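You operate a simulated robot arm through the tools that you are given. There is no shell and no other tool.

You are at the controls of a simulated two-armed robot. One attempt, no reset.

## Task
Take the wooden spoon and leave it on the silver cake board on the far end of the long table. Then open the glass door of the brown cabinet, fetch the name card from the far end of the long table and set it on the second glass shelf from the top and shut the door again. Then take the mini cake layer on the far end of the long table and put it away on the top of the side table. Then put three of the metal bowls from the far end of the long table on the sealer table. Then stack the canister marked "flour" from the far end of the long table on top of the canister labelled "sugar". The order counts.

The check looks at the end state, three seconds after you hand in, the way a careful person would. Anything else that was tipped, shoved, dropped, spilled or broken makes it a failure.

## Robot
Two 7-joint arms with fingered hands on one trunk, on a base that drives. Base frame: it is fixed to the floor where the robot stands at the start and does not move with it; the origin is under the middle of the robot, x ahead of it, y to its left, z up; the surface under the hand at the start is at about z = 0.75. Lengths are in m, angles in degrees, forces in N, time in s.
The left shoulder is at the start at [0.135, 0.187, 0.987], the right one opposite. With the tool pointing down near the work surface each hand reaches from about 0.1 to 0.88 m from the robot's upright axis, wherever it stands, measured 20 degrees to its own side. Places, roughly: cake board [1.5, 0.5, 0.75]; canister [1.25, 0.75, 0.75]; glass door of the brown cabinet [0.7, 2, 1.3]; metal bowl (10x10x6 cm) [1.9, 0.5, 0.8]; metal bowl (6x6x4 cm) [1.8, 0.8, 0.8]; metal bowl (7x7x4 cm) [1.2, 0.5, 0.8]; metal bowl (8x9x5 cm) [1.9, 0.7, 0.8]; mini cake layer [1.5, -0.25, 0.75]; name card [0.75, -0.25, 0.75]; sealer table [3.4, 2.2, 0.8]; second glass shelf (51x18 cm) [0.66, 2.12, 1.34]; top of the side table [6.6, 2.1, 0.8]; wooden spoon (21x4x2 cm) [0.5, -0.1, 0.8]. Payload 3.6 kg a hand.
The TCP of each hand is the grasp point between the finger pads, 0.026 m short of the fingertips. In the tool frame z runs along the fingers and y along their closing line. The gripper opens to 0.088 m. The gripper's body begins 0.03 m behind the TCP. The gripper is a hand of 3 fingers: y runs from the thumb to the fingers, the wrist lies at [-0.017, -0.098, -0.164] in the tool frame.
Orientation is that of the tool frame in the base frame, as a unit quaternion [x, y, z, w]. With the fingers straight down and the wrist toward the robot, the tool's x, y and z point along [0, 1, 0], [1, 0, 0] and [0, 0, -1] of the base frame.

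## Interface
- The arms move only by the tool servo_tool. It takes "left_targets", "right_targets" or both (then of equal length, played together; a hand with none holds still); each is a list of rows, each a list of 6 numbers: the shift along the base's x, y, z in m, then the turn, a rotation vector about the base's x, y, z in degrees. In form: [[x, y, z, ax, ay, az], ...]. A call has 1 to 20 rows; each row is the pose to reach, as a shift and turn from the pose commanded when the call began. Rows are played at 5 a second. More than 0.05 m and 8.6 degrees between two rows, and nothing of the call is played. Where a pose cannot be reached the arm comes as near as it can. A force on the tool above 40 N (or 10 N above the force at the start of the call, whichever is more), or a blocked arm, ends the call early, and 0.2 s more pass. In this call time passes only in rows, and 0.2 s behind the last. The reply holds the time, the measured pose of the TCP, the force on the tool along the base axes, the opening and the grip force, in the units named above and with some noise, with the torque about the TCP (base axes, N m) and any sound that the robot's microphone picked up.
- Cameras (640 x 400 px; columns grow to the right, rows downward): "scene" is now at [0.2677, 0.0061, 0.921]; the picture's right is [0.07, -1.00, 0.00], its down [0.10, 0.01, -1.00] and it looks along [0.99, 0.07, 0.10] (base axes); focal length 214 px, centre (320, 200). "left" rides on the left gripper at [-0.056, -0.08, -0.102] in its tool frame; the picture's right is [-0.74, -0.32, 0.60], its down [0.62, -0.67, 0.41] and it looks along [0.27, 0.68, 0.69] (tool axes); focal length 247 px, centre (320, 200). "right" rides on the right gripper at [0.056, -0.08, -0.102] in its tool frame; the picture's right is [-0.73, 0.32, -0.60], its down [-0.62, -0.67, 0.41] and it looks along [-0.27, 0.68, 0.69] (tool axes); focal length 247 px, centre (320, 200). There is no depth. A picture from a camera that has moved, and an enlarged one, comes with that camera's place and axes in the base frame and with its lens. The place of the scene camera against the robot may be out by one fixed shift of up to 0.012 m in any direction.
- get_image(camera): a new picture of that camera. The clock stands still meanwhile.
- move_column(by): slides the trunk up (or, below 0, down) by that many m; the arms and the scene camera ride with it, the base frame stays. It gives what a move gives, with no picture.
- base_move(legs): drives the robot by 1 to 6 legs, each [ahead, left, turn to the left] in m, m and degrees, along the robot's own axes; the way and the turn of a leg run together, so that a leg with both is an arc; at most 1.5 m and 180 degrees a leg. The arms and the cameras ride along, it lands a little off, and it stops where it bumps. It gives what a move gives.
- curl_fingers(fingers, thumb_bend, thumb_turn, hand): sets how far each is bent, from 0 (flat) to 100 (curled in); at 30 the hand is open as for a grip, at 70 the pads meet at the TCP. One left out holds its place. A second passes; each finger stops where it meets its share of the squeeze, and holds until it gets a number again. It is the only way to open and close the hand. It gives what a move gives, with no picture; readings hold the bend of each and the force on the fingers (four entries, about 0 where the hand has none), thumb and palm. thumb_turn goes from beside the hand (0) to across from the fingers (100), as for a grip.
- turn_head(pan, tilt): turns the head with the scene camera to pan (to the left, within 60 degrees either way) and tilt (down, from -29 to 69), counted from straight ahead of the robot. It gives what a move gives.
- inspect(camera, box): a new picture of the part [left, top, right, bottom] of that camera's present view, enlarged. The clock stands still meanwhile.
- sign_off(): hands the job in; it is judged then, once.

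Nothing tells you exact positions but the pictures and the camera data. Unless the task says otherwise, let go and move clear before handing in.

The tools are called by a JSON object that holds its "op" and its "data". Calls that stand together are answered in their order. servo_tool: Moves the arms, as the interface text tells. Its arguments: {"type":"object","properties":{"left_targets":{"type":"array","items":{"type":"array","items":{"type":"number"}}},"right_targets":{"type":"array","items":{"type":"array","items":{"type":"number"}}}},"required":[]} The other tools are called the same way: move_column (by) slides the trunk up or down; curl_fingers (fingers, thumb_bend, thumb_turn, hand) moves the fingers one by one; base_move (legs) drives the base; turn_head (pan, tilt) turns the head that bears the scene camera; get_image (camera) takes a picture; inspect (camera, box) takes an enlarged picture of a part of a camera's view; sign_off () hands the job in.

At the start:

```text
time_s: 0.0
left_ee_pos: [0.4121, 0.3223, 1.2113]
left_orientation: [0.708, 0.707, 0.0, -0.001]
left_contact_force: [0.8, 0.6, 0.9]
left_ft_torque: [0.0, 0.0, 0.01]
left_opening: 0.0876
left_gripper_force: 0.0
left_shape: jaw
left_bend: [30.0, 30.0, 98.0]
left_finger forces: [0.0, 0.0, 0.0, 0.1, 0.1, 0.0]
right_ee_pos: [0.4947, -0.001, 1.128]
right_orientation: [0.708, 0.706, 0.0, 0.0]
right_contact_force: [0.6, -0.1, 1.4]
right_ft_torque: [0.01, -0.02, -0.04]
right_opening: 0.0877
right_gripper_force: 0.1
right_shape: jaw
right_bend: [30.0, 30.0, 98.0]
right_finger forces: [0.0, 0.0, 0.0, 0.0, 0.0, 0.0]
trunk travel left (down, up): [-0.135, 0.623]
robot x, y, heading: [0.0017, -0.0005, 0.1]
head pan, tilt: [4.2, -5.6]
```

scene: 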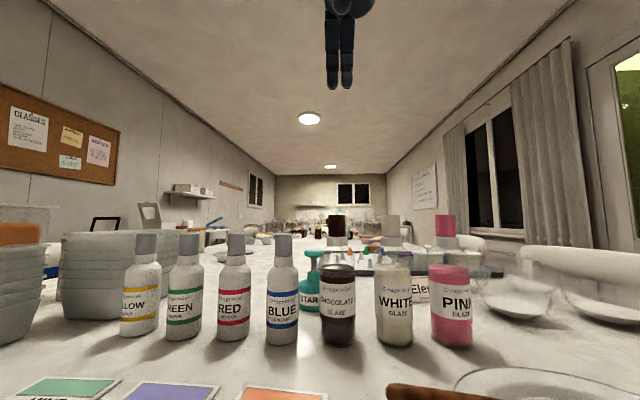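
right: 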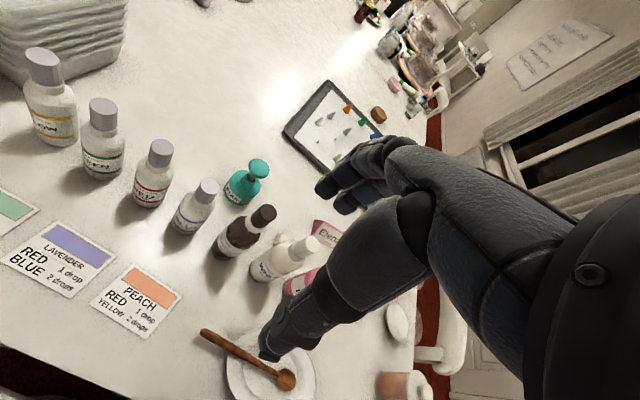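
left: 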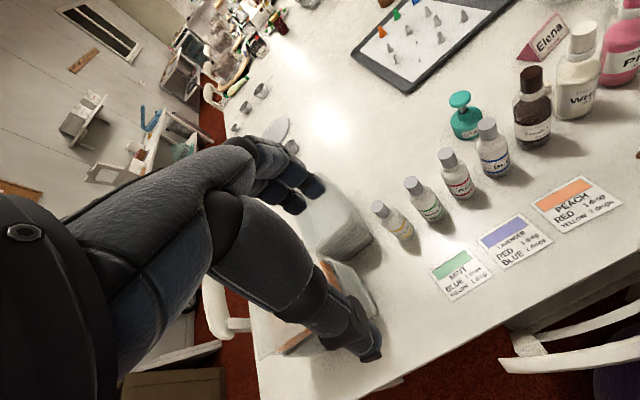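

I see a long table with glaze bottles in front of me, and a spoon resting on a plate at lower right. I'll look around with the head to locate everything before I move.

{"op": "turn_head", "data": {"pan": 0, "tilt": 35}}

{"op": "get_image", "data": {"camera": "scene"}}

{"op": "turn_head", "data": {"pan": 55, "tilt": 10}}

{"op": "get_image", "data": {"camera": "scene"}}

{"op": "turn_head", "data": {"pan": -50, "tilt": 20}}

{"op": "get_image", "data": {"camera": "scene"}}

```text
time_s: 1.1
left_ee_pos: [0.4133, 0.3225, 1.2111]
left_orientation: [0.707, 0.708, 0.0, 0.0]
left_contact_force: [-0.6, -0.6, 0.5]
left_ft_torque: [-0.01, 0.03, 0.0]
left_opening: 0.0876
left_gripper_force: 0.0
left_shape: jaw
left_bend: [30.0, 30.0, 98.0]
left_finger forces: [0.0, 0.0, 0.1, 0.1, 0.0, 0.0]
right_ee_pos: [0.4943, 0.0009, 1.1283]
right_orientation: [0.708, 0.706, 0.0, 0.0]
right_contact_force: [-0.1, -0.1, 0.9]
right_ft_torque: [0.01, 0.0, 0.02]
right_opening: 0.0878
right_gripper_force: 0.1
right_shape: jaw
right_bend: [30.0, 30.0, 98.0]
right_finger forces: [0.1, 0.0, 0.0, 0.0, 0.0, 0.1]
trunk travel left (down, up): [-0.135, 0.623]
robot x, y, heading: [-0.0031, 0.0, 0.0]
head pan, tilt: [0.0, 35.0]
```

```text
taken
camera scene: at [0.2688, -0.0002, 0.8563], right [0.0, -1.0, 0.0], down [-0.57, 0.0, -0.82], along [0.82, 0.0, -0.57], focal length 214 px, centre (320, 200)
```

scene: 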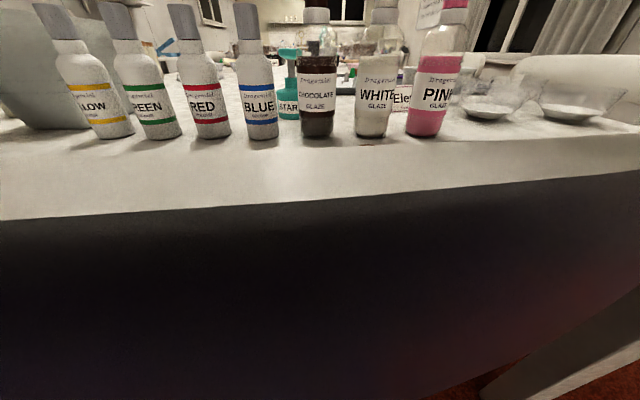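

```text
time_s: 2.3
left_ee_pos: [0.4124, 0.3222, 1.2117]
left_orientation: [0.708, 0.707, 0.001, 0.0]
left_contact_force: [-0.4, -1.0, 0.3]
left_ft_torque: [0.01, 0.0, -0.03]
left_opening: 0.0873
left_gripper_force: 0.1
left_shape: jaw
left_bend: [30.0, 30.0, 98.0]
left_finger forces: [0.0, 0.0, 0.1, 0.1, 0.1, 0.0]
right_ee_pos: [0.4948, -0.0004, 1.1277]
right_orientation: [0.706, 0.708, 0.0, 0.0]
right_contact_force: [0.3, 0.0, 0.2]
right_ft_torque: [-0.02, -0.02, 0.0]
right_opening: 0.0877
right_gripper_force: 0.1
right_shape: jaw
right_bend: [30.0, 30.0, 98.0]
right_finger forces: [0.1, 0.1, 0.1, 0.1, 0.0, 0.1]
trunk travel left (down, up): [-0.135, 0.623]
robot x, y, heading: [-0.0038, -0.0014, -0.2]
head pan, tilt: [55.0, 10.0]
```

```text
taken
camera scene: at [0.2341, 0.0759, 0.8963], right [0.82, -0.57, 0.0], down [-0.1, -0.14, -0.98], along [0.57, 0.81, -0.17], focal length 214 px, centre (320, 200)
```

scene: 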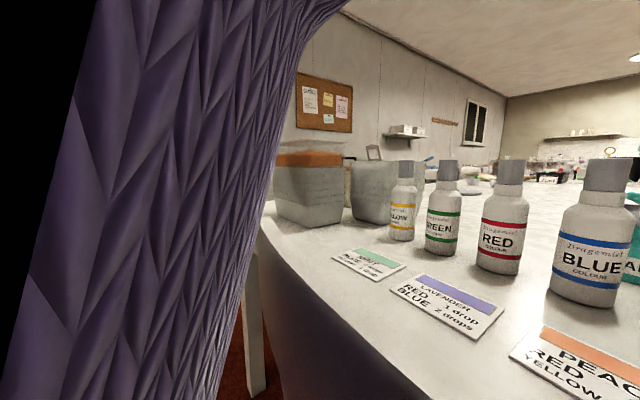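

```text
time_s: 4.1
left_ee_pos: [0.4127, 0.3228, 1.2108]
left_orientation: [0.707, 0.707, 0.0, 0.0]
left_contact_force: [-0.1, -0.9, 0.0]
left_ft_torque: [-0.02, 0.01, 0.01]
left_opening: 0.0874
left_gripper_force: 0.1
left_shape: jaw
left_bend: [30.0, 30.0, 98.0]
left_finger forces: [0.0, 0.2, 0.1, 0.0, 0.1, 0.1]
right_ee_pos: [0.4951, 0.0001, 1.1285]
right_orientation: [0.707, 0.707, 0.001, 0.001]
right_contact_force: [0.3, 0.7, -0.6]
right_ft_torque: [-0.03, -0.01, -0.02]
right_opening: 0.0878
right_gripper_force: 0.0
right_shape: jaw
right_bend: [30.0, 30.0, 98.0]
right_finger forces: [0.1, 0.1, 0.0, 0.0, 0.0, 0.0]
trunk travel left (down, up): [-0.135, 0.623]
robot x, y, heading: [-0.0022, -0.0018, -0.0]
head pan, tilt: [-50.0, 20.0]
```

```text
taken
camera scene: at [0.2406, -0.0715, 0.8801], right [-0.77, -0.64, 0.0], down [-0.22, 0.26, -0.94], along [0.6, -0.72, -0.34], focal length 214 px, centre (320, 200)
```

scene: 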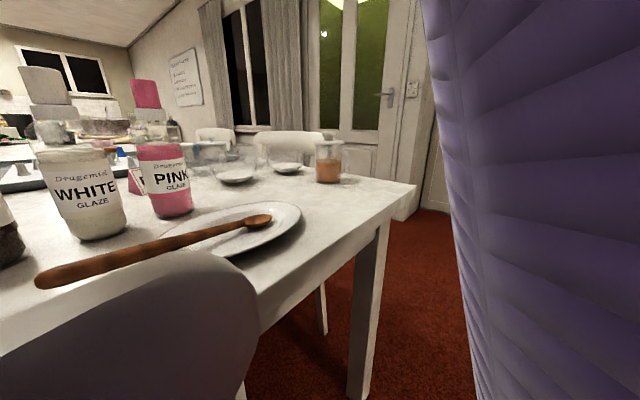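

The camera sits low over the table, so I'll raise the trunk to get an overview from above.

{"op": "move_column", "data": {"by": 0.6}}

{"op": "turn_head", "data": {"pan": 0, "tilt": 35}}

{"op": "get_image", "data": {"camera": "scene"}}

{"op": "turn_head", "data": {"pan": 55, "tilt": 25}}

{"op": "get_image", "data": {"camera": "scene"}}

{"op": "turn_head", "data": {"pan": -50, "tilt": 30}}

{"op": "get_image", "data": {"camera": "scene"}}

{"op": "turn_head", "data": {"pan": 0, "tilt": 15}}

{"op": "get_image", "data": {"camera": "scene"}}

```text
refused: 0.6 is not a number from -0.4 to 0.4
```

```text
time_s: 5.3
left_ee_pos: [0.4133, 0.3227, 1.21]
left_orientation: [0.707, 0.707, 0.0, 0.0]
left_contact_force: [-0.3, 1.7, 0.3]
left_ft_torque: [0.01, 0.02, 0.03]
left_opening: 0.0877
left_gripper_force: 0.2
left_shape: jaw
left_bend: [30.0, 30.0, 98.0]
left_finger forces: [0.1, 0.0, 0.1, 0.0, 0.0, 0.1]
right_ee_pos: [0.4947, -0.0001, 1.1278]
right_orientation: [0.707, 0.707, 0.001, 0.0]
right_contact_force: [-0.2, -0.4, 0.7]
right_ft_torque: [-0.01, 0.02, 0.02]
right_opening: 0.0878
right_gripper_force: 0.1
right_shape: jaw
right_bend: [30.0, 30.0, 98.0]
right_finger forces: [0.0, 0.0, 0.0, 0.0, 0.0, 0.1]
trunk travel left (down, up): [-0.135, 0.623]
robot x, y, heading: [0.0007, 0.0008, 0.1]
head pan, tilt: [0.0, 35.0]
```

```text
taken
camera scene: at [0.269, -0.0002, 0.8562], right [0.0, -1.0, 0.0], down [-0.57, 0.0, -0.82], along [0.82, 0.0, -0.57], focal length 214 px, centre (320, 200)
```

scene: 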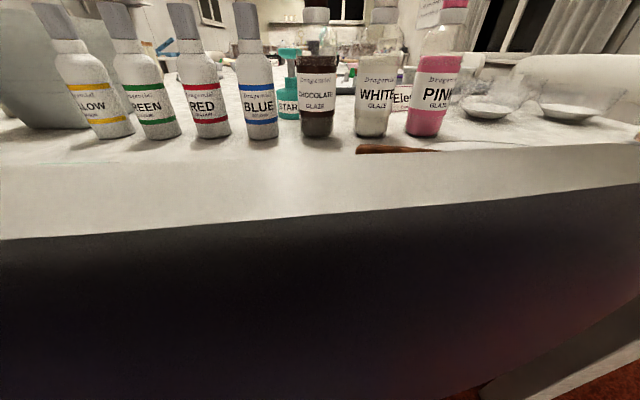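

```text
time_s: 6.5
left_ee_pos: [0.41, 0.3215, 1.2137]
left_orientation: [0.707, 0.707, 0.002, 0.001]
left_contact_force: [0.1, -0.1, -0.7]
left_ft_torque: [0.01, 0.01, 0.0]
left_opening: 0.0877
left_gripper_force: 0.1
left_shape: jaw
left_bend: [30.0, 30.0, 98.0]
left_finger forces: [0.1, 0.0, 0.0, 0.1, 0.0, 0.0]
right_ee_pos: [0.4927, -0.0024, 1.1293]
right_orientation: [0.707, 0.707, 0.002, 0.0]
right_contact_force: [0.0, -0.4, -0.3]
right_ft_torque: [0.02, 0.01, -0.03]
right_opening: 0.0877
right_gripper_force: 0.0
right_shape: jaw
right_bend: [30.0, 30.0, 98.0]
right_finger forces: [0.1, 0.1, 0.1, 0.0, 0.0, 0.1]
trunk travel left (down, up): [-0.135, 0.623]
robot x, y, heading: [-0.0019, -0.0004, 0.1]
head pan, tilt: [55.0, 25.0]
```

```text
taken
camera scene: at [0.2326, 0.0734, 0.8735], right [0.81, -0.59, 0.0], down [-0.24, -0.34, -0.91], along [0.53, 0.74, -0.41], focal length 214 px, centre (320, 200)
```

scene: 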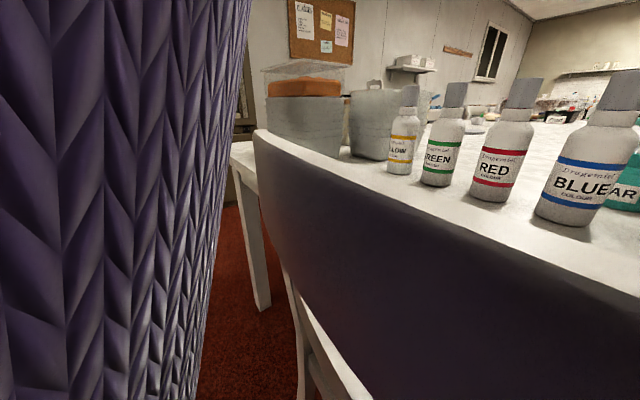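

```text
time_s: 8.4
left_ee_pos: [0.4124, 0.3231, 1.2107]
left_orientation: [0.708, 0.707, 0.001, -0.001]
left_contact_force: [-0.7, 0.0, 0.6]
left_ft_torque: [-0.01, -0.01, 0.01]
left_opening: 0.0877
left_gripper_force: 0.0
left_shape: jaw
left_bend: [30.0, 30.0, 98.0]
left_finger forces: [0.0, 0.0, 0.0, 0.0, 0.0, 0.1]
right_ee_pos: [0.4946, -0.0009, 1.1279]
right_orientation: [0.707, 0.707, 0.0, -0.001]
right_contact_force: [-0.7, 0.0, -0.4]
right_ft_torque: [-0.01, -0.02, 0.0]
right_opening: 0.0875
right_gripper_force: 0.0
right_shape: jaw
right_bend: [30.0, 30.0, 98.0]
right_finger forces: [0.0, 0.0, 0.0, 0.1, 0.0, 0.0]
trunk travel left (down, up): [-0.135, 0.623]
robot x, y, heading: [-0.0007, -0.0012, -0.2]
head pan, tilt: [-50.0, 30.0]
```

```text
taken
camera scene: at [0.239, -0.0695, 0.864], right [-0.77, -0.64, 0.0], down [-0.32, 0.38, -0.87], along [0.56, -0.66, -0.5], focal length 214 px, centre (320, 200)
```

scene: 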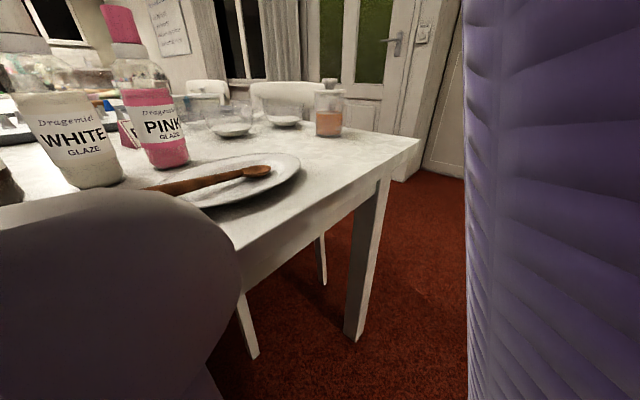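

```text
time_s: 9.6
left_ee_pos: [0.4119, 0.3226, 1.2119]
left_orientation: [0.706, 0.709, 0.0, 0.0]
left_contact_force: [-0.6, 0.0, -0.5]
left_ft_torque: [-0.01, 0.0, -0.01]
left_opening: 0.0876
left_gripper_force: 0.1
left_shape: jaw
left_bend: [30.0, 30.0, 98.0]
left_finger forces: [0.0, 0.1, 0.1, 0.1, 0.0, 0.0]
right_ee_pos: [0.4953, -0.0008, 1.1292]
right_orientation: [0.707, 0.707, 0.001, 0.0]
right_contact_force: [-0.1, -0.7, 0.7]
right_ft_torque: [0.0, 0.03, 0.01]
right_opening: 0.0875
right_gripper_force: 0.1
right_shape: jaw
right_bend: [30.0, 30.0, 98.0]
right_finger forces: [0.0, 0.0, 0.0, 0.0, 0.1, 0.0]
trunk travel left (down, up): [-0.135, 0.623]
robot x, y, heading: [0.0014, 0.0003, -0.3]
head pan, tilt: [0.0, 15.0]
```

```text
taken
camera scene: at [0.2743, -0.0002, 0.8882], right [0.0, -1.0, 0.0], down [-0.26, 0.0, -0.97], along [0.97, 0.0, -0.26], focal length 214 px, centre (320, 200)
```

scene: 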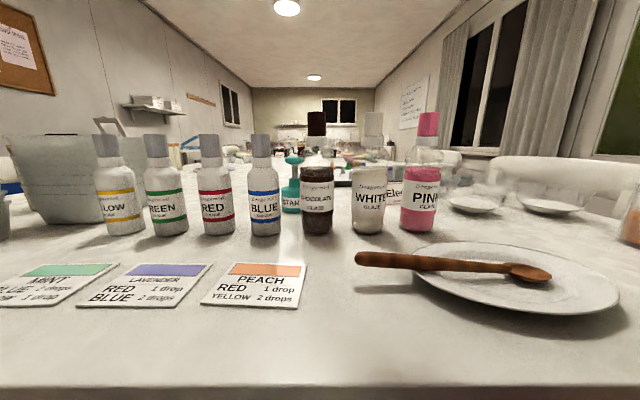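

The column is limited to 0.4 m per call, so I'll raise it by that much and look again.

{"op": "move_column", "data": {"by": 0.4}}

{"op": "turn_head", "data": {"pan": 0, "tilt": 35}}

{"op": "get_image", "data": {"camera": "scene"}}

{"op": "turn_head", "data": {"pan": 55, "tilt": 25}}

{"op": "get_image", "data": {"camera": "scene"}}

{"op": "turn_head", "data": {"pan": -50, "tilt": 30}}

{"op": "get_image", "data": {"camera": "scene"}}

{"op": "turn_head", "data": {"pan": 15, "tilt": 12}}

{"op": "get_image", "data": {"camera": "scene"}}

```text
time_s: 13.4
left_ee_pos: [0.4132, 0.3229, 1.6118]
left_orientation: [0.706, 0.708, 0.001, 0.001]
left_contact_force: [0.7, 0.8, -0.4]
left_ft_torque: [0.01, 0.0, 0.0]
left_opening: 0.0878
left_gripper_force: 0.0
left_shape: jaw
left_bend: [30.0, 30.0, 98.0]
left_finger forces: [0.0, 0.1, 0.0, 0.1, 0.0, 0.0]
right_ee_pos: [0.4951, -0.0002, 1.5284]
right_orientation: [0.707, 0.707, 0.0, 0.0]
right_contact_force: [0.0, -0.1, -0.6]
right_ft_torque: [0.01, -0.02, -0.01]
right_opening: 0.0878
right_gripper_force: 0.0
right_shape: jaw
right_bend: [30.0, 30.0, 98.0]
right_finger forces: [0.1, 0.0, 0.0, 0.0, 0.1, 0.0]
trunk travel left (down, up): [-0.535, 0.223]
robot x, y, heading: [-0.0012, 0.0005, -0.2]
head pan, tilt: [0.0, 15.0]
```

```text
time_s: 14.2
left_ee_pos: [0.4124, 0.3221, 1.6118]
left_orientation: [0.707, 0.707, 0.0, 0.0]
left_contact_force: [-0.2, 0.6, 0.1]
left_ft_torque: [-0.01, -0.01, 0.0]
left_opening: 0.0876
left_gripper_force: 0.0
left_shape: jaw
left_bend: [30.0, 30.0, 98.0]
left_finger forces: [0.0, 0.0, 0.0, 0.0, 0.0, 0.1]
right_ee_pos: [0.4945, -0.0011, 1.5279]
right_orientation: [0.707, 0.707, 0.0, 0.001]
right_contact_force: [0.5, -0.4, 0.2]
right_ft_torque: [0.0, 0.01, -0.02]
right_opening: 0.0875
right_gripper_force: 0.1
right_shape: jaw
right_bend: [30.0, 30.0, 98.0]
right_finger forces: [0.0, 0.0, 0.1, 0.0, 0.0, 0.0]
trunk travel left (down, up): [-0.535, 0.223]
robot x, y, heading: [-0.0013, 0.001, 0.1]
head pan, tilt: [0.0, 35.0]
```

```text
taken
camera scene: at [0.2132, -0.0002, 1.2856], right [0.0, -1.0, 0.0], down [-0.57, 0.0, -0.82], along [0.82, 0.0, -0.57], focal length 214 px, centre (320, 200)
```

scene: 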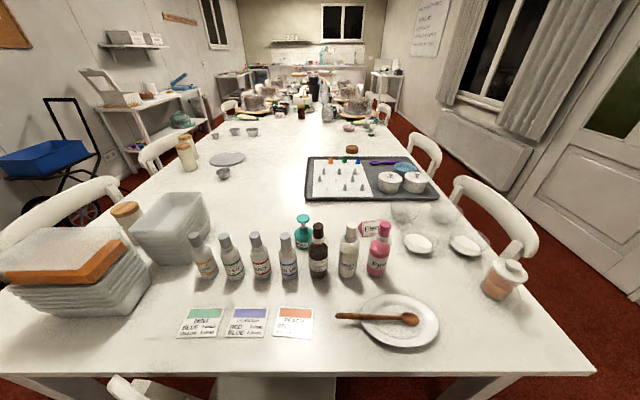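

```text
time_s: 15.4
left_ee_pos: [0.4132, 0.322, 1.6115]
left_orientation: [0.707, 0.708, 0.001, 0.0]
left_contact_force: [0.0, 1.0, 0.4]
left_ft_torque: [-0.01, 0.02, -0.01]
left_opening: 0.0875
left_gripper_force: 0.0
left_shape: jaw
left_bend: [30.0, 30.0, 98.0]
left_finger forces: [0.0, 0.0, 0.1, 0.0, 0.0, 0.1]
right_ee_pos: [0.4946, -0.0014, 1.5274]
right_orientation: [0.706, 0.708, 0.0, 0.0]
right_contact_force: [0.8, -0.8, -0.2]
right_ft_torque: [0.01, 0.03, 0.0]
right_opening: 0.0877
right_gripper_force: 0.2
right_shape: jaw
right_bend: [30.0, 30.0, 98.0]
right_finger forces: [0.1, 0.1, 0.0, 0.0, 0.1, 0.1]
trunk travel left (down, up): [-0.535, 0.223]
robot x, y, heading: [0.0013, -0.0037, 0.2]
head pan, tilt: [55.0, 25.0]
```

```text
taken
camera scene: at [0.1781, 0.0752, 1.3013], right [0.82, -0.57, 0.0], down [-0.24, -0.35, -0.91], along [0.52, 0.74, -0.42], focal length 214 px, centre (320, 200)
```

scene: 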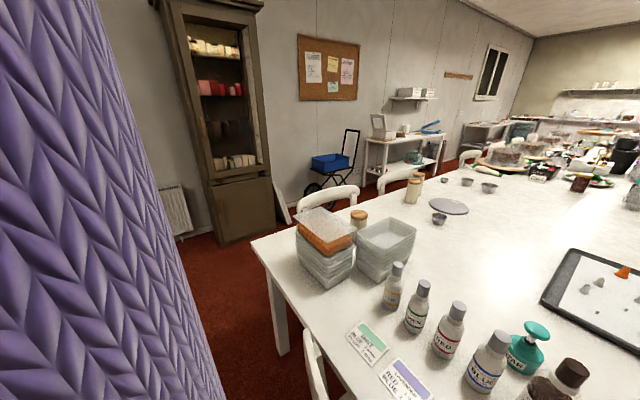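

```text
time_s: 17.3
left_ee_pos: [0.4131, 0.3229, 1.6114]
left_orientation: [0.708, 0.707, 0.0, 0.0]
left_contact_force: [0.3, 0.8, 0.2]
left_ft_torque: [0.0, -0.01, -0.02]
left_opening: 0.0878
left_gripper_force: 0.1
left_shape: jaw
left_bend: [30.0, 30.0, 98.0]
left_finger forces: [0.1, 0.0, 0.1, 0.1, 0.1, 0.1]
right_ee_pos: [0.4946, 0.0003, 1.5282]
right_orientation: [0.707, 0.708, 0.0, 0.001]
right_contact_force: [-0.3, 0.0, -1.2]
right_ft_torque: [0.0, -0.01, 0.0]
right_opening: 0.0879
right_gripper_force: 0.1
right_shape: jaw
right_bend: [30.0, 30.0, 98.0]
right_finger forces: [0.0, 0.0, 0.0, 0.0, 0.1, 0.1]
trunk travel left (down, up): [-0.535, 0.223]
robot x, y, heading: [-0.0009, 0.0017, 0.0]
head pan, tilt: [-50.0, 30.0]
```

```text
taken
camera scene: at [0.1833, -0.0695, 1.2934], right [-0.77, -0.64, 0.0], down [-0.32, 0.38, -0.87], along [0.56, -0.66, -0.5], focal length 214 px, centre (320, 200)
```

scene: 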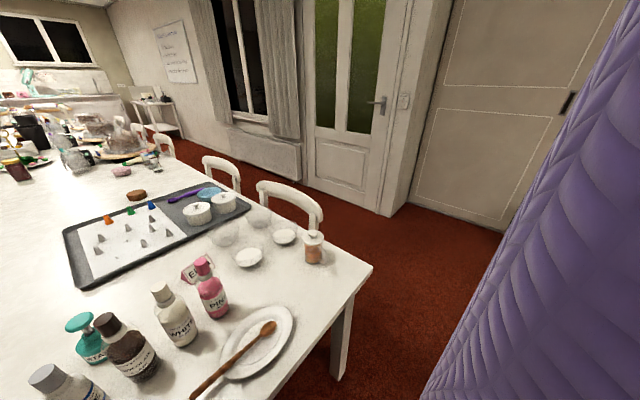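

```text
time_s: 18.6
left_ee_pos: [0.4122, 0.3236, 1.6122]
left_orientation: [0.707, 0.707, 0.0, 0.0]
left_contact_force: [0.7, 0.2, 0.8]
left_ft_torque: [0.01, 0.01, -0.02]
left_opening: 0.088
left_gripper_force: 0.0
left_shape: jaw
left_bend: [30.0, 30.0, 98.0]
left_finger forces: [0.1, 0.0, 0.0, 0.0, 0.0, 0.0]
right_ee_pos: [0.4947, 0.0004, 1.528]
right_orientation: [0.707, 0.707, 0.001, 0.0]
right_contact_force: [-0.7, -0.3, -0.3]
right_ft_torque: [-0.01, 0.04, -0.03]
right_opening: 0.0875
right_gripper_force: 0.1
right_shape: jaw
right_bend: [30.0, 30.0, 98.0]
right_finger forces: [0.0, 0.0, 0.0, 0.1, 0.0, 0.0]
trunk travel left (down, up): [-0.535, 0.223]
robot x, y, heading: [0.0024, -0.0005, 0.1]
head pan, tilt: [15.0, 12.0]
```

```text
taken
camera scene: at [0.2152, 0.0238, 1.3224], right [0.26, -0.97, 0.0], down [-0.2, -0.05, -0.98], along [0.94, 0.25, -0.21], focal length 214 px, centre (320, 200)
```

scene: 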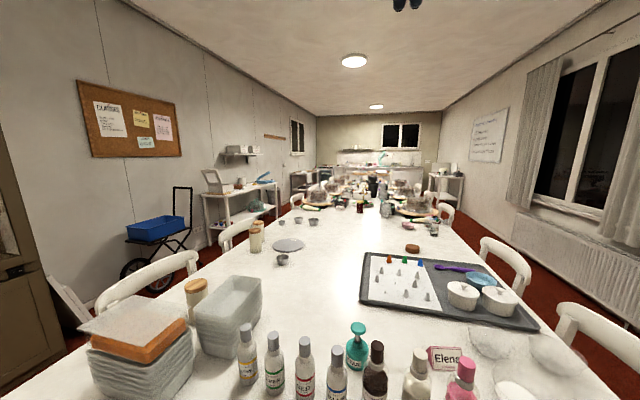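

From up here I can see the spoon on its plate, the Elena card, the tray, the cake layer, the board, bowls, canisters and the brown cabinet to the left. There seems to be a chair near my base, so I'll look straight down before driving anywhere.

{"op": "turn_head", "data": {"pan": 0, "tilt": 69}}

{"op": "get_image", "data": {"camera": "scene"}}

{"op": "turn_head", "data": {"pan": 60, "tilt": 55}}

{"op": "get_image", "data": {"camera": "scene"}}

{"op": "turn_head", "data": {"pan": -60, "tilt": 55}}

{"op": "get_image", "data": {"camera": "scene"}}

{"op": "get_image", "data": {"camera": "left"}}

{"op": "get_image", "data": {"camera": "right"}}

```text
time_s: 19.9
left_ee_pos: [0.4129, 0.3221, 1.6102]
left_orientation: [0.707, 0.707, 0.0, -0.001]
left_contact_force: [0.2, -0.1, 0.3]
left_ft_torque: [0.0, -0.03, 0.02]
left_opening: 0.0877
left_gripper_force: 0.0
left_shape: jaw
left_bend: [30.0, 30.0, 98.0]
left_finger forces: [0.0, 0.0, 0.0, 0.0, 0.0, 0.0]
right_ee_pos: [0.495, -0.0002, 1.529]
right_orientation: [0.707, 0.707, 0.0, 0.001]
right_contact_force: [0.2, -0.4, -1.0]
right_ft_torque: [0.01, -0.02, 0.01]
right_opening: 0.0877
right_gripper_force: 0.0
right_shape: jaw
right_bend: [30.0, 30.0, 98.0]
right_finger forces: [0.0, 0.0, 0.0, 0.0, 0.0, 0.1]
trunk travel left (down, up): [-0.535, 0.223]
robot x, y, heading: [-0.003, 0.001, -0.2]
head pan, tilt: [0.0, 68.8]
```

```text
taken
camera scene: at [0.1811, -0.0002, 1.2419], right [0.0, -1.0, 0.0], down [-0.93, 0.0, -0.36], along [0.36, 0.0, -0.93], focal length 214 px, centre (320, 200)
```

scene: 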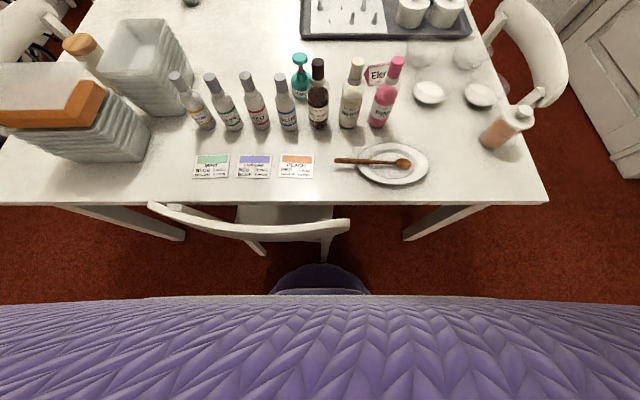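

```text
time_s: 21.2
left_ee_pos: [0.4136, 0.3231, 1.6111]
left_orientation: [0.707, 0.707, 0.0, 0.0]
left_contact_force: [-0.9, -0.2, -0.6]
left_ft_torque: [0.0, 0.01, 0.01]
left_opening: 0.0875
left_gripper_force: 0.1
left_shape: jaw
left_bend: [30.0, 30.0, 98.0]
left_finger forces: [0.0, 0.0, 0.0, 0.1, 0.1, 0.0]
right_ee_pos: [0.4959, -0.0009, 1.5275]
right_orientation: [0.707, 0.707, 0.0, 0.0]
right_contact_force: [-0.1, -0.1, 0.2]
right_ft_torque: [0.04, 0.0, 0.0]
right_opening: 0.0877
right_gripper_force: 0.0
right_shape: jaw
right_bend: [30.0, 30.0, 98.0]
right_finger forces: [0.0, 0.0, 0.0, 0.0, 0.1, 0.0]
trunk travel left (down, up): [-0.535, 0.223]
robot x, y, heading: [0.001, 0.0031, -0.0]
head pan, tilt: [60.0, 55.0]
```

```text
taken
camera scene: at [0.1613, 0.0622, 1.2573], right [0.87, -0.5, 0.0], down [-0.41, -0.71, -0.57], along [0.29, 0.5, -0.82], focal length 214 px, centre (320, 200)
```

scene: 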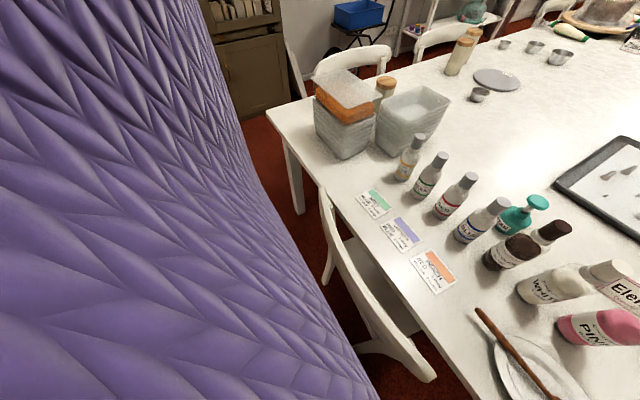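

```text
time_s: 23.2
left_ee_pos: [0.4126, 0.3226, 1.6121]
left_orientation: [0.707, 0.707, -0.001, 0.0]
left_contact_force: [-0.2, 0.3, 0.5]
left_ft_torque: [-0.02, 0.05, -0.02]
left_opening: 0.0876
left_gripper_force: 0.0
left_shape: jaw
left_bend: [30.0, 30.0, 98.0]
left_finger forces: [0.0, 0.0, 0.0, 0.1, 0.0, 0.0]
right_ee_pos: [0.4957, -0.0005, 1.5284]
right_orientation: [0.707, 0.707, 0.0, 0.0]
right_contact_force: [0.4, -0.3, 0.3]
right_ft_torque: [-0.02, 0.01, -0.03]
right_opening: 0.0876
right_gripper_force: 0.1
right_shape: jaw
right_bend: [30.0, 30.0, 98.0]
right_finger forces: [0.1, 0.1, 0.0, 0.1, 0.0, 0.1]
trunk travel left (down, up): [-0.535, 0.223]
robot x, y, heading: [-0.0027, 0.0002, -0.5]
head pan, tilt: [-60.0, 55.0]
```

```text
taken
camera scene: at [0.1612, -0.0626, 1.2573], right [-0.87, -0.5, 0.0], down [-0.41, 0.71, -0.57], along [0.29, -0.5, -0.82], focal length 214 px, centre (320, 200)
```

scene: 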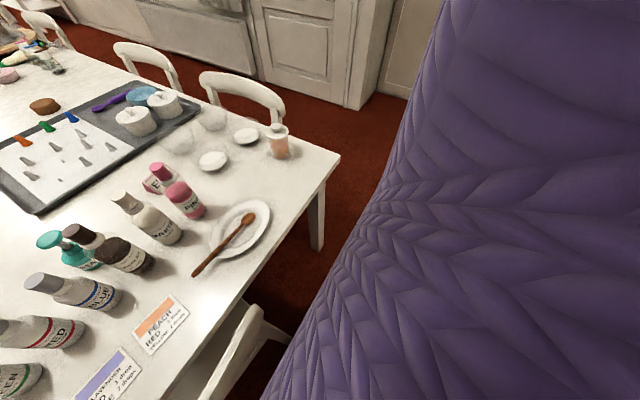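

```text
taken
camera left: at [0.3324, 0.267, 1.7139], right [-0.32, -0.74, -0.6], down [-0.67, 0.62, -0.41], along [0.68, 0.27, -0.69], focal length 247 px, centre (320, 200)
```

left: 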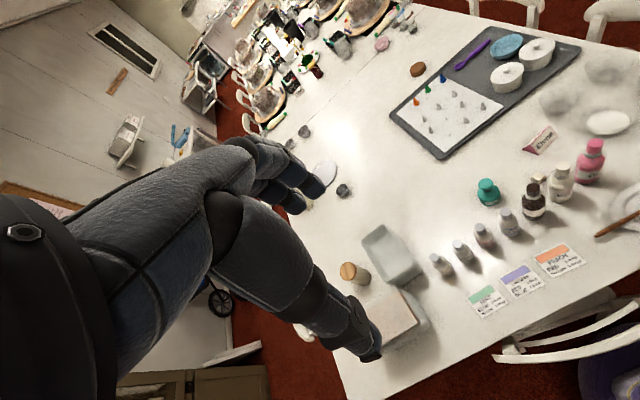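

```text
taken
camera right: at [0.4146, 0.0562, 1.63], right [0.32, -0.73, 0.6], down [-0.67, -0.62, -0.41], along [0.68, -0.27, -0.69], focal length 247 px, centre (320, 200)
```

right: 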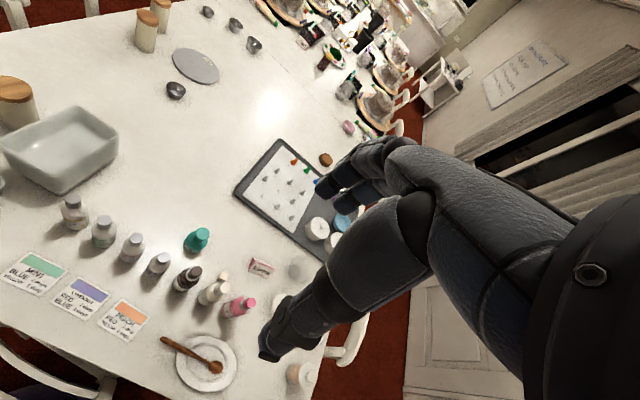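

The purple surfaces are my own body. There is a tucked-in chair just ahead of my base. The spoon lies along y at x≈0.47, its handle overhanging the plate around y≈-0.06. I'll inspect it and lower the trunk partway.

{"op": "move_column", "data": {"by": -0.25}}

{"op": "turn_head", "data": {"pan": 0, "tilt": 50}}

{"op": "inspect", "data": {"camera": "scene", "box": [300, 100, 460, 200]}}

{"op": "get_image", "data": {"camera": "scene"}}

{"op": "get_image", "data": {"camera": "right"}}

```text
time_s: 25.8
left_ee_pos: [0.412, 0.3226, 1.3615]
left_orientation: [0.707, 0.707, 0.0, 0.0]
left_contact_force: [-0.1, -0.6, -0.2]
left_ft_torque: [-0.02, -0.01, 0.02]
left_opening: 0.0877
left_gripper_force: 0.1
left_shape: jaw
left_bend: [30.0, 30.0, 98.0]
left_finger forces: [0.1, 0.1, 0.0, 0.0, 0.1, 0.1]
right_ee_pos: [0.4943, -0.0012, 1.2785]
right_orientation: [0.707, 0.707, 0.0, 0.0]
right_contact_force: [0.5, 0.1, 0.1]
right_ft_torque: [0.0, 0.0, 0.02]
right_opening: 0.0879
right_gripper_force: 0.1
right_shape: jaw
right_bend: [30.0, 30.0, 98.0]
right_finger forces: [0.1, 0.0, 0.0, 0.0, 0.0, 0.1]
trunk travel left (down, up): [-0.285, 0.473]
robot x, y, heading: [0.001, -0.002, -0.1]
head pan, tilt: [-60.0, 55.0]
```

```text
time_s: 27.1
left_ee_pos: [0.4122, 0.3228, 1.3616]
left_orientation: [0.708, 0.706, 0.001, 0.0]
left_contact_force: [-0.2, -1.5, 0.3]
left_ft_torque: [0.01, 0.01, 0.02]
left_opening: 0.0878
left_gripper_force: 0.1
left_shape: jaw
left_bend: [30.0, 30.0, 98.0]
left_finger forces: [0.0, 0.0, 0.0, 0.0, 0.0, 0.0]
right_ee_pos: [0.4955, 0.0009, 1.2793]
right_orientation: [0.707, 0.707, 0.0, 0.0]
right_contact_force: [0.5, 0.3, -0.5]
right_ft_torque: [0.0, 0.02, 0.02]
right_opening: 0.0877
right_gripper_force: 0.1
right_shape: jaw
right_bend: [30.0, 30.0, 98.0]
right_finger forces: [0.0, 0.0, 0.0, 0.1, 0.0, 0.0]
trunk travel left (down, up): [-0.285, 0.473]
robot x, y, heading: [-0.0023, 0.0021, 0.1]
head pan, tilt: [0.0, 50.0]
```

```text
4.00 times, centred on (380, 150) of scene
camera zoom: at [0.2284, -0.0003, 0.999], right [0.0, -1.0, 0.0], down [-0.77, 0.0, -0.64], along [0.64, 0.0, -0.77], focal length 858 px, centre (80, 400)
```

zoom: 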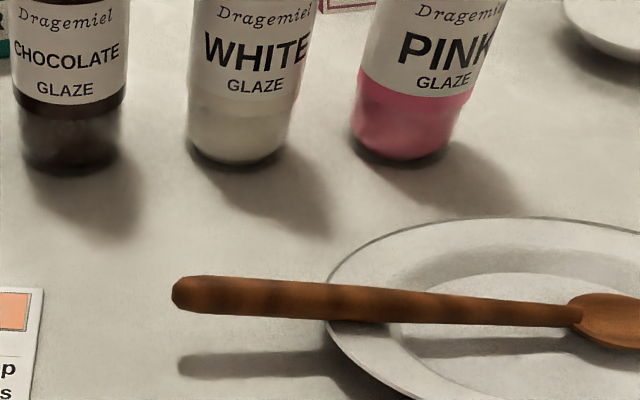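

```text
taken
camera scene: at [0.2284, -0.0003, 0.999], right [0.0, -1.0, 0.0], down [-0.77, 0.0, -0.64], along [0.64, 0.0, -0.77], focal length 214 px, centre (320, 200)
```

scene: 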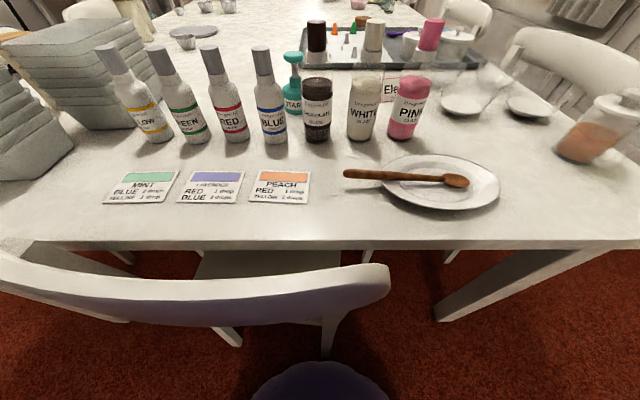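

```text
taken
camera right: at [0.4146, 0.0562, 1.3799], right [0.32, -0.73, 0.6], down [-0.67, -0.62, -0.41], along [0.68, -0.27, -0.69], focal length 247 px, centre (320, 200)
```

right: 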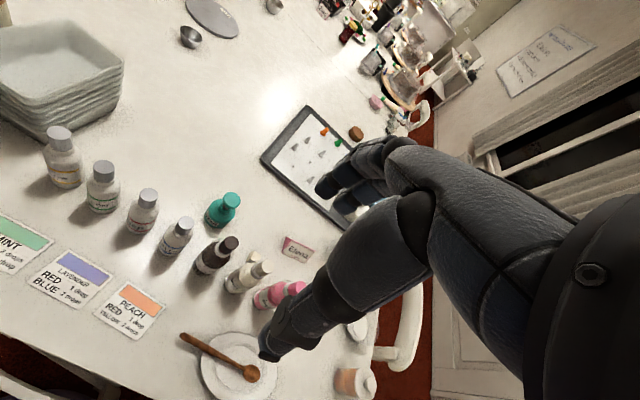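

Scene and wrist cameras agree on the spoon handle to about 1.5 cm, with the tip near (0.47, -0.04) and the plate edge at y≈-0.09. I'll bring the right hand above the handle and look closer.

{"op": "servo_tool", "data": {"right_targets": [[-0.003, -0.01, -0.045, 0, 0, 0], [-0.006, -0.02, -0.09, 0, 0, 0], [-0.01, -0.03, -0.135, 0, 0, 0], [-0.013, -0.04, -0.18, 0, 0, 0], [-0.016, -0.05, -0.225, 0, 0, 0], [-0.02, -0.06, -0.27, 0, 0, 0], [-0.023, -0.07, -0.315, 0, 0, 0], [-0.023, -0.07, -0.36, 0, 0, 0]]}}

{"op": "get_image", "data": {"camera": "scene"}}

{"op": "get_image", "data": {"camera": "right"}}

```text
time_s: 28.9
left_ee_pos: [0.4131, 0.3218, 1.3605]
left_orientation: [0.707, 0.707, 0.0, -0.001]
left_contact_force: [0.4, -0.1, 1.0]
left_ft_torque: [-0.03, -0.02, 0.02]
left_opening: 0.0877
left_gripper_force: 0.1
left_shape: jaw
left_bend: [30.0, 30.0, 98.0]
left_finger forces: [0.0, 0.0, 0.0, 0.1, 0.0, 0.0]
right_ee_pos: [0.4719, -0.0694, 0.9184]
right_orientation: [0.707, 0.707, 0.0, 0.001]
right_contact_force: [-0.3, 0.3, 0.2]
right_ft_torque: [0.0, 0.0, -0.02]
right_opening: 0.0875
right_gripper_force: 0.1
right_shape: jaw
right_bend: [30.0, 30.0, 98.0]
right_finger forces: [0.0, 0.0, 0.0, 0.0, 0.0, 0.0]
trunk travel left (down, up): [-0.285, 0.473]
robot x, y, heading: [-0.001, 0.0008, 0.0]
head pan, tilt: [0.0, 50.0]
```

```text
taken
camera scene: at [0.2287, -0.0003, 0.9989], right [0.0, -1.0, 0.0], down [-0.77, 0.0, -0.64], along [0.64, 0.0, -0.77], focal length 214 px, centre (320, 200)
```

scene: 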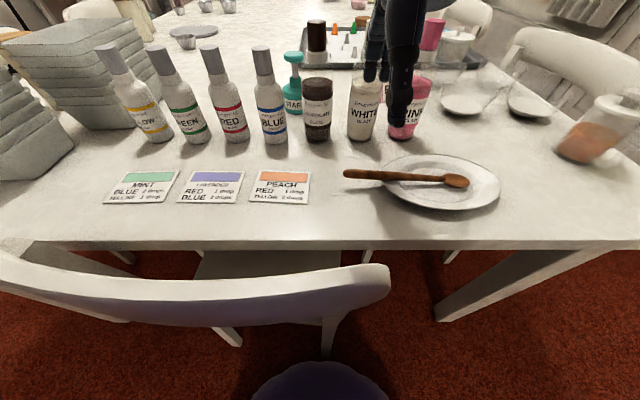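

```text
taken
camera right: at [0.3921, -0.0137, 1.0204], right [0.32, -0.74, 0.6], down [-0.67, -0.62, -0.41], along [0.68, -0.27, -0.69], focal length 247 px, centre (320, 200)
```

right: 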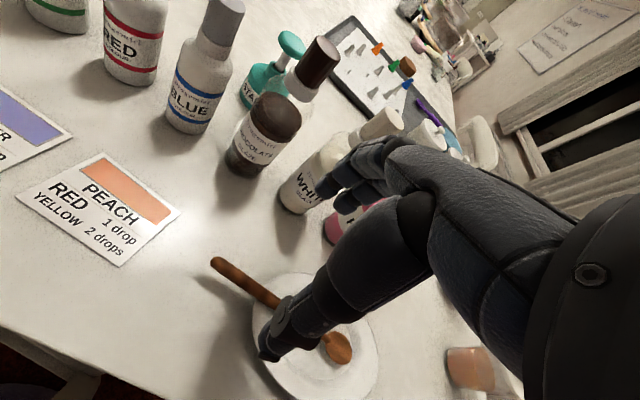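

From the wrist camera the handle is at x≈0.478, with the tip at y≈-0.038. The fingers clear the bottles, which start at x≈0.60, so I'll descend and grip just outside the plate rim.

{"op": "servo_tool", "data": {"right_targets": [[0.006, -0.004, -0.045, 0, 0, 0], [0.006, -0.004, -0.09, 0, 0, 0], [0.006, -0.004, -0.115, 0, 0, 0], [0.006, -0.004, -0.131, 0, 0, 0]]}}

{"op": "get_image", "data": {"camera": "right"}}

{"op": "get_image", "data": {"camera": "scene"}}

```text
time_s: 29.9
left_ee_pos: [0.4123, 0.3228, 1.3619]
left_orientation: [0.707, 0.707, 0.0, 0.0]
left_contact_force: [0.8, -0.3, 0.0]
left_ft_torque: [0.01, 0.02, -0.01]
left_opening: 0.0876
left_gripper_force: 0.0
left_shape: jaw
left_bend: [30.0, 30.0, 98.0]
left_finger forces: [0.0, 0.0, 0.0, 0.1, 0.0, 0.0]
right_ee_pos: [0.4773, -0.0735, 0.7864]
right_orientation: [0.707, 0.707, 0.0, 0.0]
right_contact_force: [-0.6, -0.1, -0.3]
right_ft_torque: [0.02, -0.03, -0.03]
right_opening: 0.0878
right_gripper_force: 0.1
right_shape: jaw
right_bend: [30.0, 30.0, 98.0]
right_finger forces: [0.0, 0.0, 0.1, 0.0, 0.0, 0.0]
trunk travel left (down, up): [-0.285, 0.473]
robot x, y, heading: [-0.0005, 0.0012, 0.0]
head pan, tilt: [0.0, 50.0]
```

```text
taken
camera right: at [0.3976, -0.0176, 0.8887], right [0.32, -0.73, 0.6], down [-0.67, -0.62, -0.41], along [0.68, -0.27, -0.69], focal length 247 px, centre (320, 200)
```

right: 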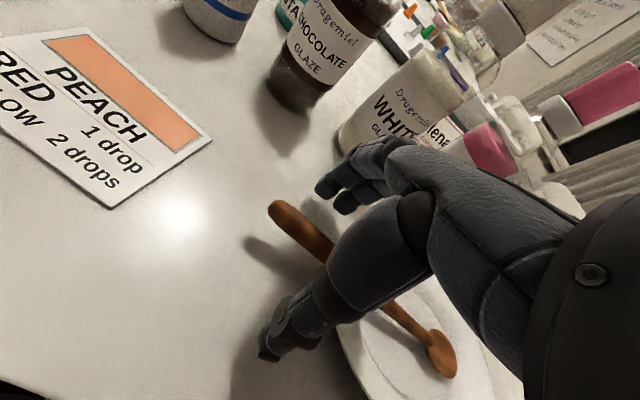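

```text
taken
camera scene: at [0.2284, -0.0003, 0.999], right [0.0, -1.0, 0.0], down [-0.77, 0.0, -0.64], along [0.64, 0.0, -0.77], focal length 214 px, centre (320, 200)
```

scene: 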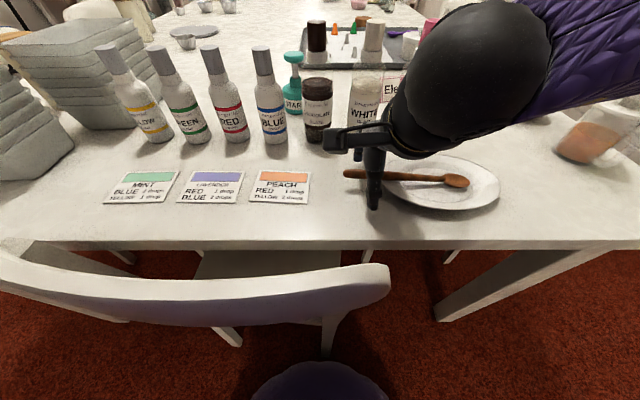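

The handle lies between the thumb and the fingers, just outside the plate. Closing the hand.

{"op": "curl_fingers", "data": {"hand": "right", "fingers": 75, "thumb_bend": 75}}

{"op": "get_image", "data": {"camera": "right"}}

```text
time_s: 30.9
left_ee_pos: [0.4141, 0.3229, 1.3609]
left_orientation: [0.708, 0.707, 0.0, 0.0]
left_contact_force: [-0.7, -0.2, 0.4]
left_ft_torque: [-0.03, 0.01, 0.0]
left_opening: 0.0878
left_gripper_force: 0.1
left_shape: jaw
left_bend: [30.0, 30.0, 98.0]
left_finger forces: [0.0, 0.1, 0.1, 0.0, 0.1, 0.0]
right_ee_pos: [0.478, -0.0741, 0.7873]
right_orientation: [0.707, 0.707, 0.001, 0.0]
right_contact_force: [-0.9, 0.4, -0.7]
right_ft_torque: [0.04, 0.0, 0.0]
right_opening: 0.0001
right_gripper_force: 1.2
right_shape: fingers
right_bend: [73.0, 72.0, 97.0]
right_finger forces: [0.8, 1.2, 0.1, 0.0, 0.9, 0.0]
trunk travel left (down, up): [-0.285, 0.473]
robot x, y, heading: [0.0002, 0.0023, -0.1]
head pan, tilt: [0.0, 50.0]
```

```text
taken
camera right: at [0.3976, -0.0175, 0.8891], right [0.32, -0.73, 0.6], down [-0.67, -0.62, -0.41], along [0.68, -0.27, -0.69], focal length 247 px, centre (320, 200)
```

right: 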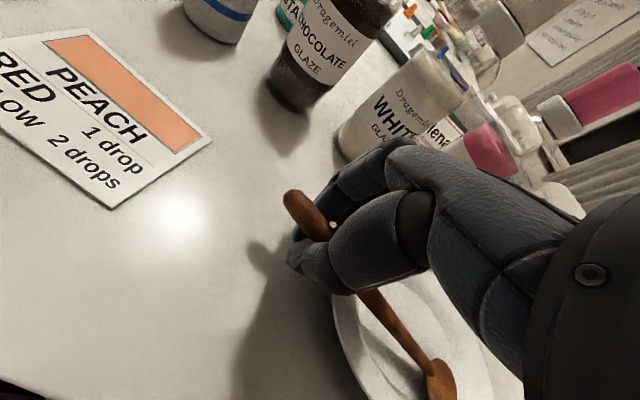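

The opening reads zero, so the pads may have met under the handle. Checking a close-up.

{"op": "inspect", "data": {"camera": "right", "box": [240, 150, 480, 300]}}

{"op": "inspect", "data": {"camera": "scene", "box": [310, 100, 510, 225]}}

```text
2.67 times, centred on (360, 225) of right
camera zoom: at [0.3976, -0.0175, 0.8891], right [0.32, -0.73, 0.6], down [-0.67, -0.62, -0.41], along [0.68, -0.27, -0.69], focal length 659 px, centre (213, 133)
```

zoom: 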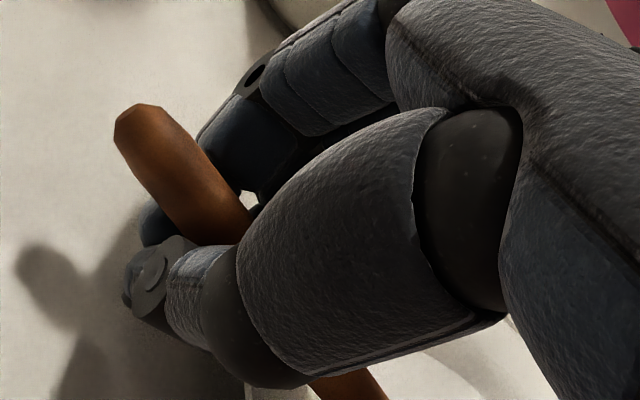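

```text
3.20 times, centred on (410, 162) of scene
camera zoom: at [0.2284, -0.0003, 0.999], right [0.0, -1.0, 0.0], down [-0.77, 0.0, -0.64], along [0.64, 0.0, -0.77], focal length 686 px, centre (32, 320)
```

zoom: 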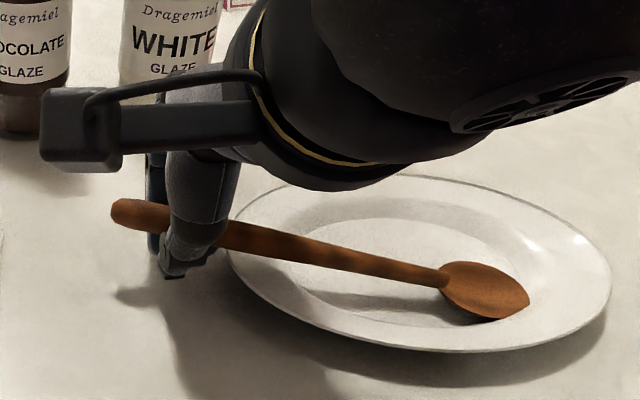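

The fingertips close under the handle like a snug ring. I'll tighten further, lift slightly and see whether it holds.

{"op": "curl_fingers", "data": {"hand": "right", "fingers": 100, "thumb_bend": 100}}

{"op": "servo_tool", "data": {"right_targets": [[0, 0, 0.01, 0, 0, 0], [0, 0, 0.02, 0, 0, 0], [0, 0, 0.03, 0, 0, 0], [0, 0, 0.04, 0, 0, 0]]}}

{"op": "get_image", "data": {"camera": "right"}}

{"op": "inspect", "data": {"camera": "scene", "box": [310, 100, 510, 225]}}

```text
time_s: 31.9
left_ee_pos: [0.4135, 0.3213, 1.3611]
left_orientation: [0.707, 0.707, 0.0, 0.0]
left_contact_force: [-0.2, -0.3, 0.6]
left_ft_torque: [-0.05, -0.01, 0.02]
left_opening: 0.0879
left_gripper_force: 0.0
left_shape: jaw
left_bend: [30.0, 30.0, 98.0]
left_finger forces: [0.1, 0.0, 0.0, 0.0, 0.1, 0.1]
right_ee_pos: [0.4776, -0.0742, 0.7867]
right_orientation: [0.707, 0.707, 0.001, 0.0]
right_contact_force: [-0.3, 0.5, 0.7]
right_ft_torque: [0.01, -0.01, 0.05]
right_opening: 0.0
right_gripper_force: 0.0
right_shape: fingers
right_bend: [83.0, 85.0, 98.0]
right_finger forces: [0.0, 0.1, 0.0, 0.0, 0.0, 0.1]
trunk travel left (down, up): [-0.285, 0.473]
robot x, y, heading: [0.0027, -0.0001, 0.1]
head pan, tilt: [0.0, 50.0]
```

```text
time_s: 32.9
left_ee_pos: [0.4136, 0.3224, 1.3616]
left_orientation: [0.707, 0.707, 0.0, 0.0]
left_contact_force: [0.1, 0.7, -0.3]
left_ft_torque: [0.01, -0.01, 0.0]
left_opening: 0.0881
left_gripper_force: 0.1
left_shape: jaw
left_bend: [30.0, 30.0, 98.0]
left_finger forces: [0.1, 0.0, 0.0, 0.0, 0.1, 0.0]
right_ee_pos: [0.4794, -0.0743, 0.8269]
right_orientation: [0.707, 0.707, 0.0, 0.0]
right_contact_force: [-1.2, 0.4, -0.5]
right_ft_torque: [0.0, 0.01, 0.03]
right_opening: 0.0
right_gripper_force: 0.2
right_shape: fingers
right_bend: [83.0, 85.0, 98.0]
right_finger forces: [0.0, 0.1, 0.0, 0.0, 0.0, 0.1]
trunk travel left (down, up): [-0.285, 0.473]
robot x, y, heading: [0.0027, 0.0001, -0.0]
head pan, tilt: [0.0, 50.0]
```

```text
taken
camera right: at [0.3979, -0.018, 0.929], right [0.32, -0.73, 0.6], down [-0.67, -0.62, -0.41], along [0.68, -0.27, -0.69], focal length 247 px, centre (320, 200)
```

right: 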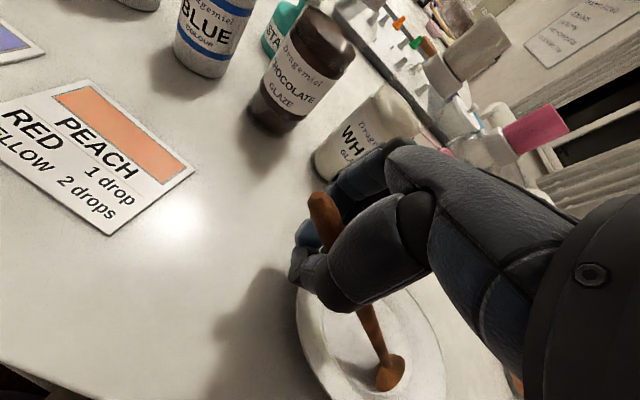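

```text
3.20 times, centred on (410, 162) of scene
camera zoom: at [0.2284, -0.0003, 0.999], right [0.0, -1.0, 0.0], down [-0.77, 0.0, -0.64], along [0.64, 0.0, -0.77], focal length 686 px, centre (32, 320)
```

zoom: 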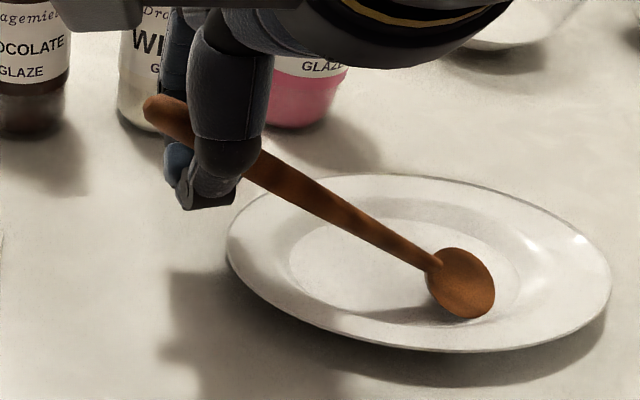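

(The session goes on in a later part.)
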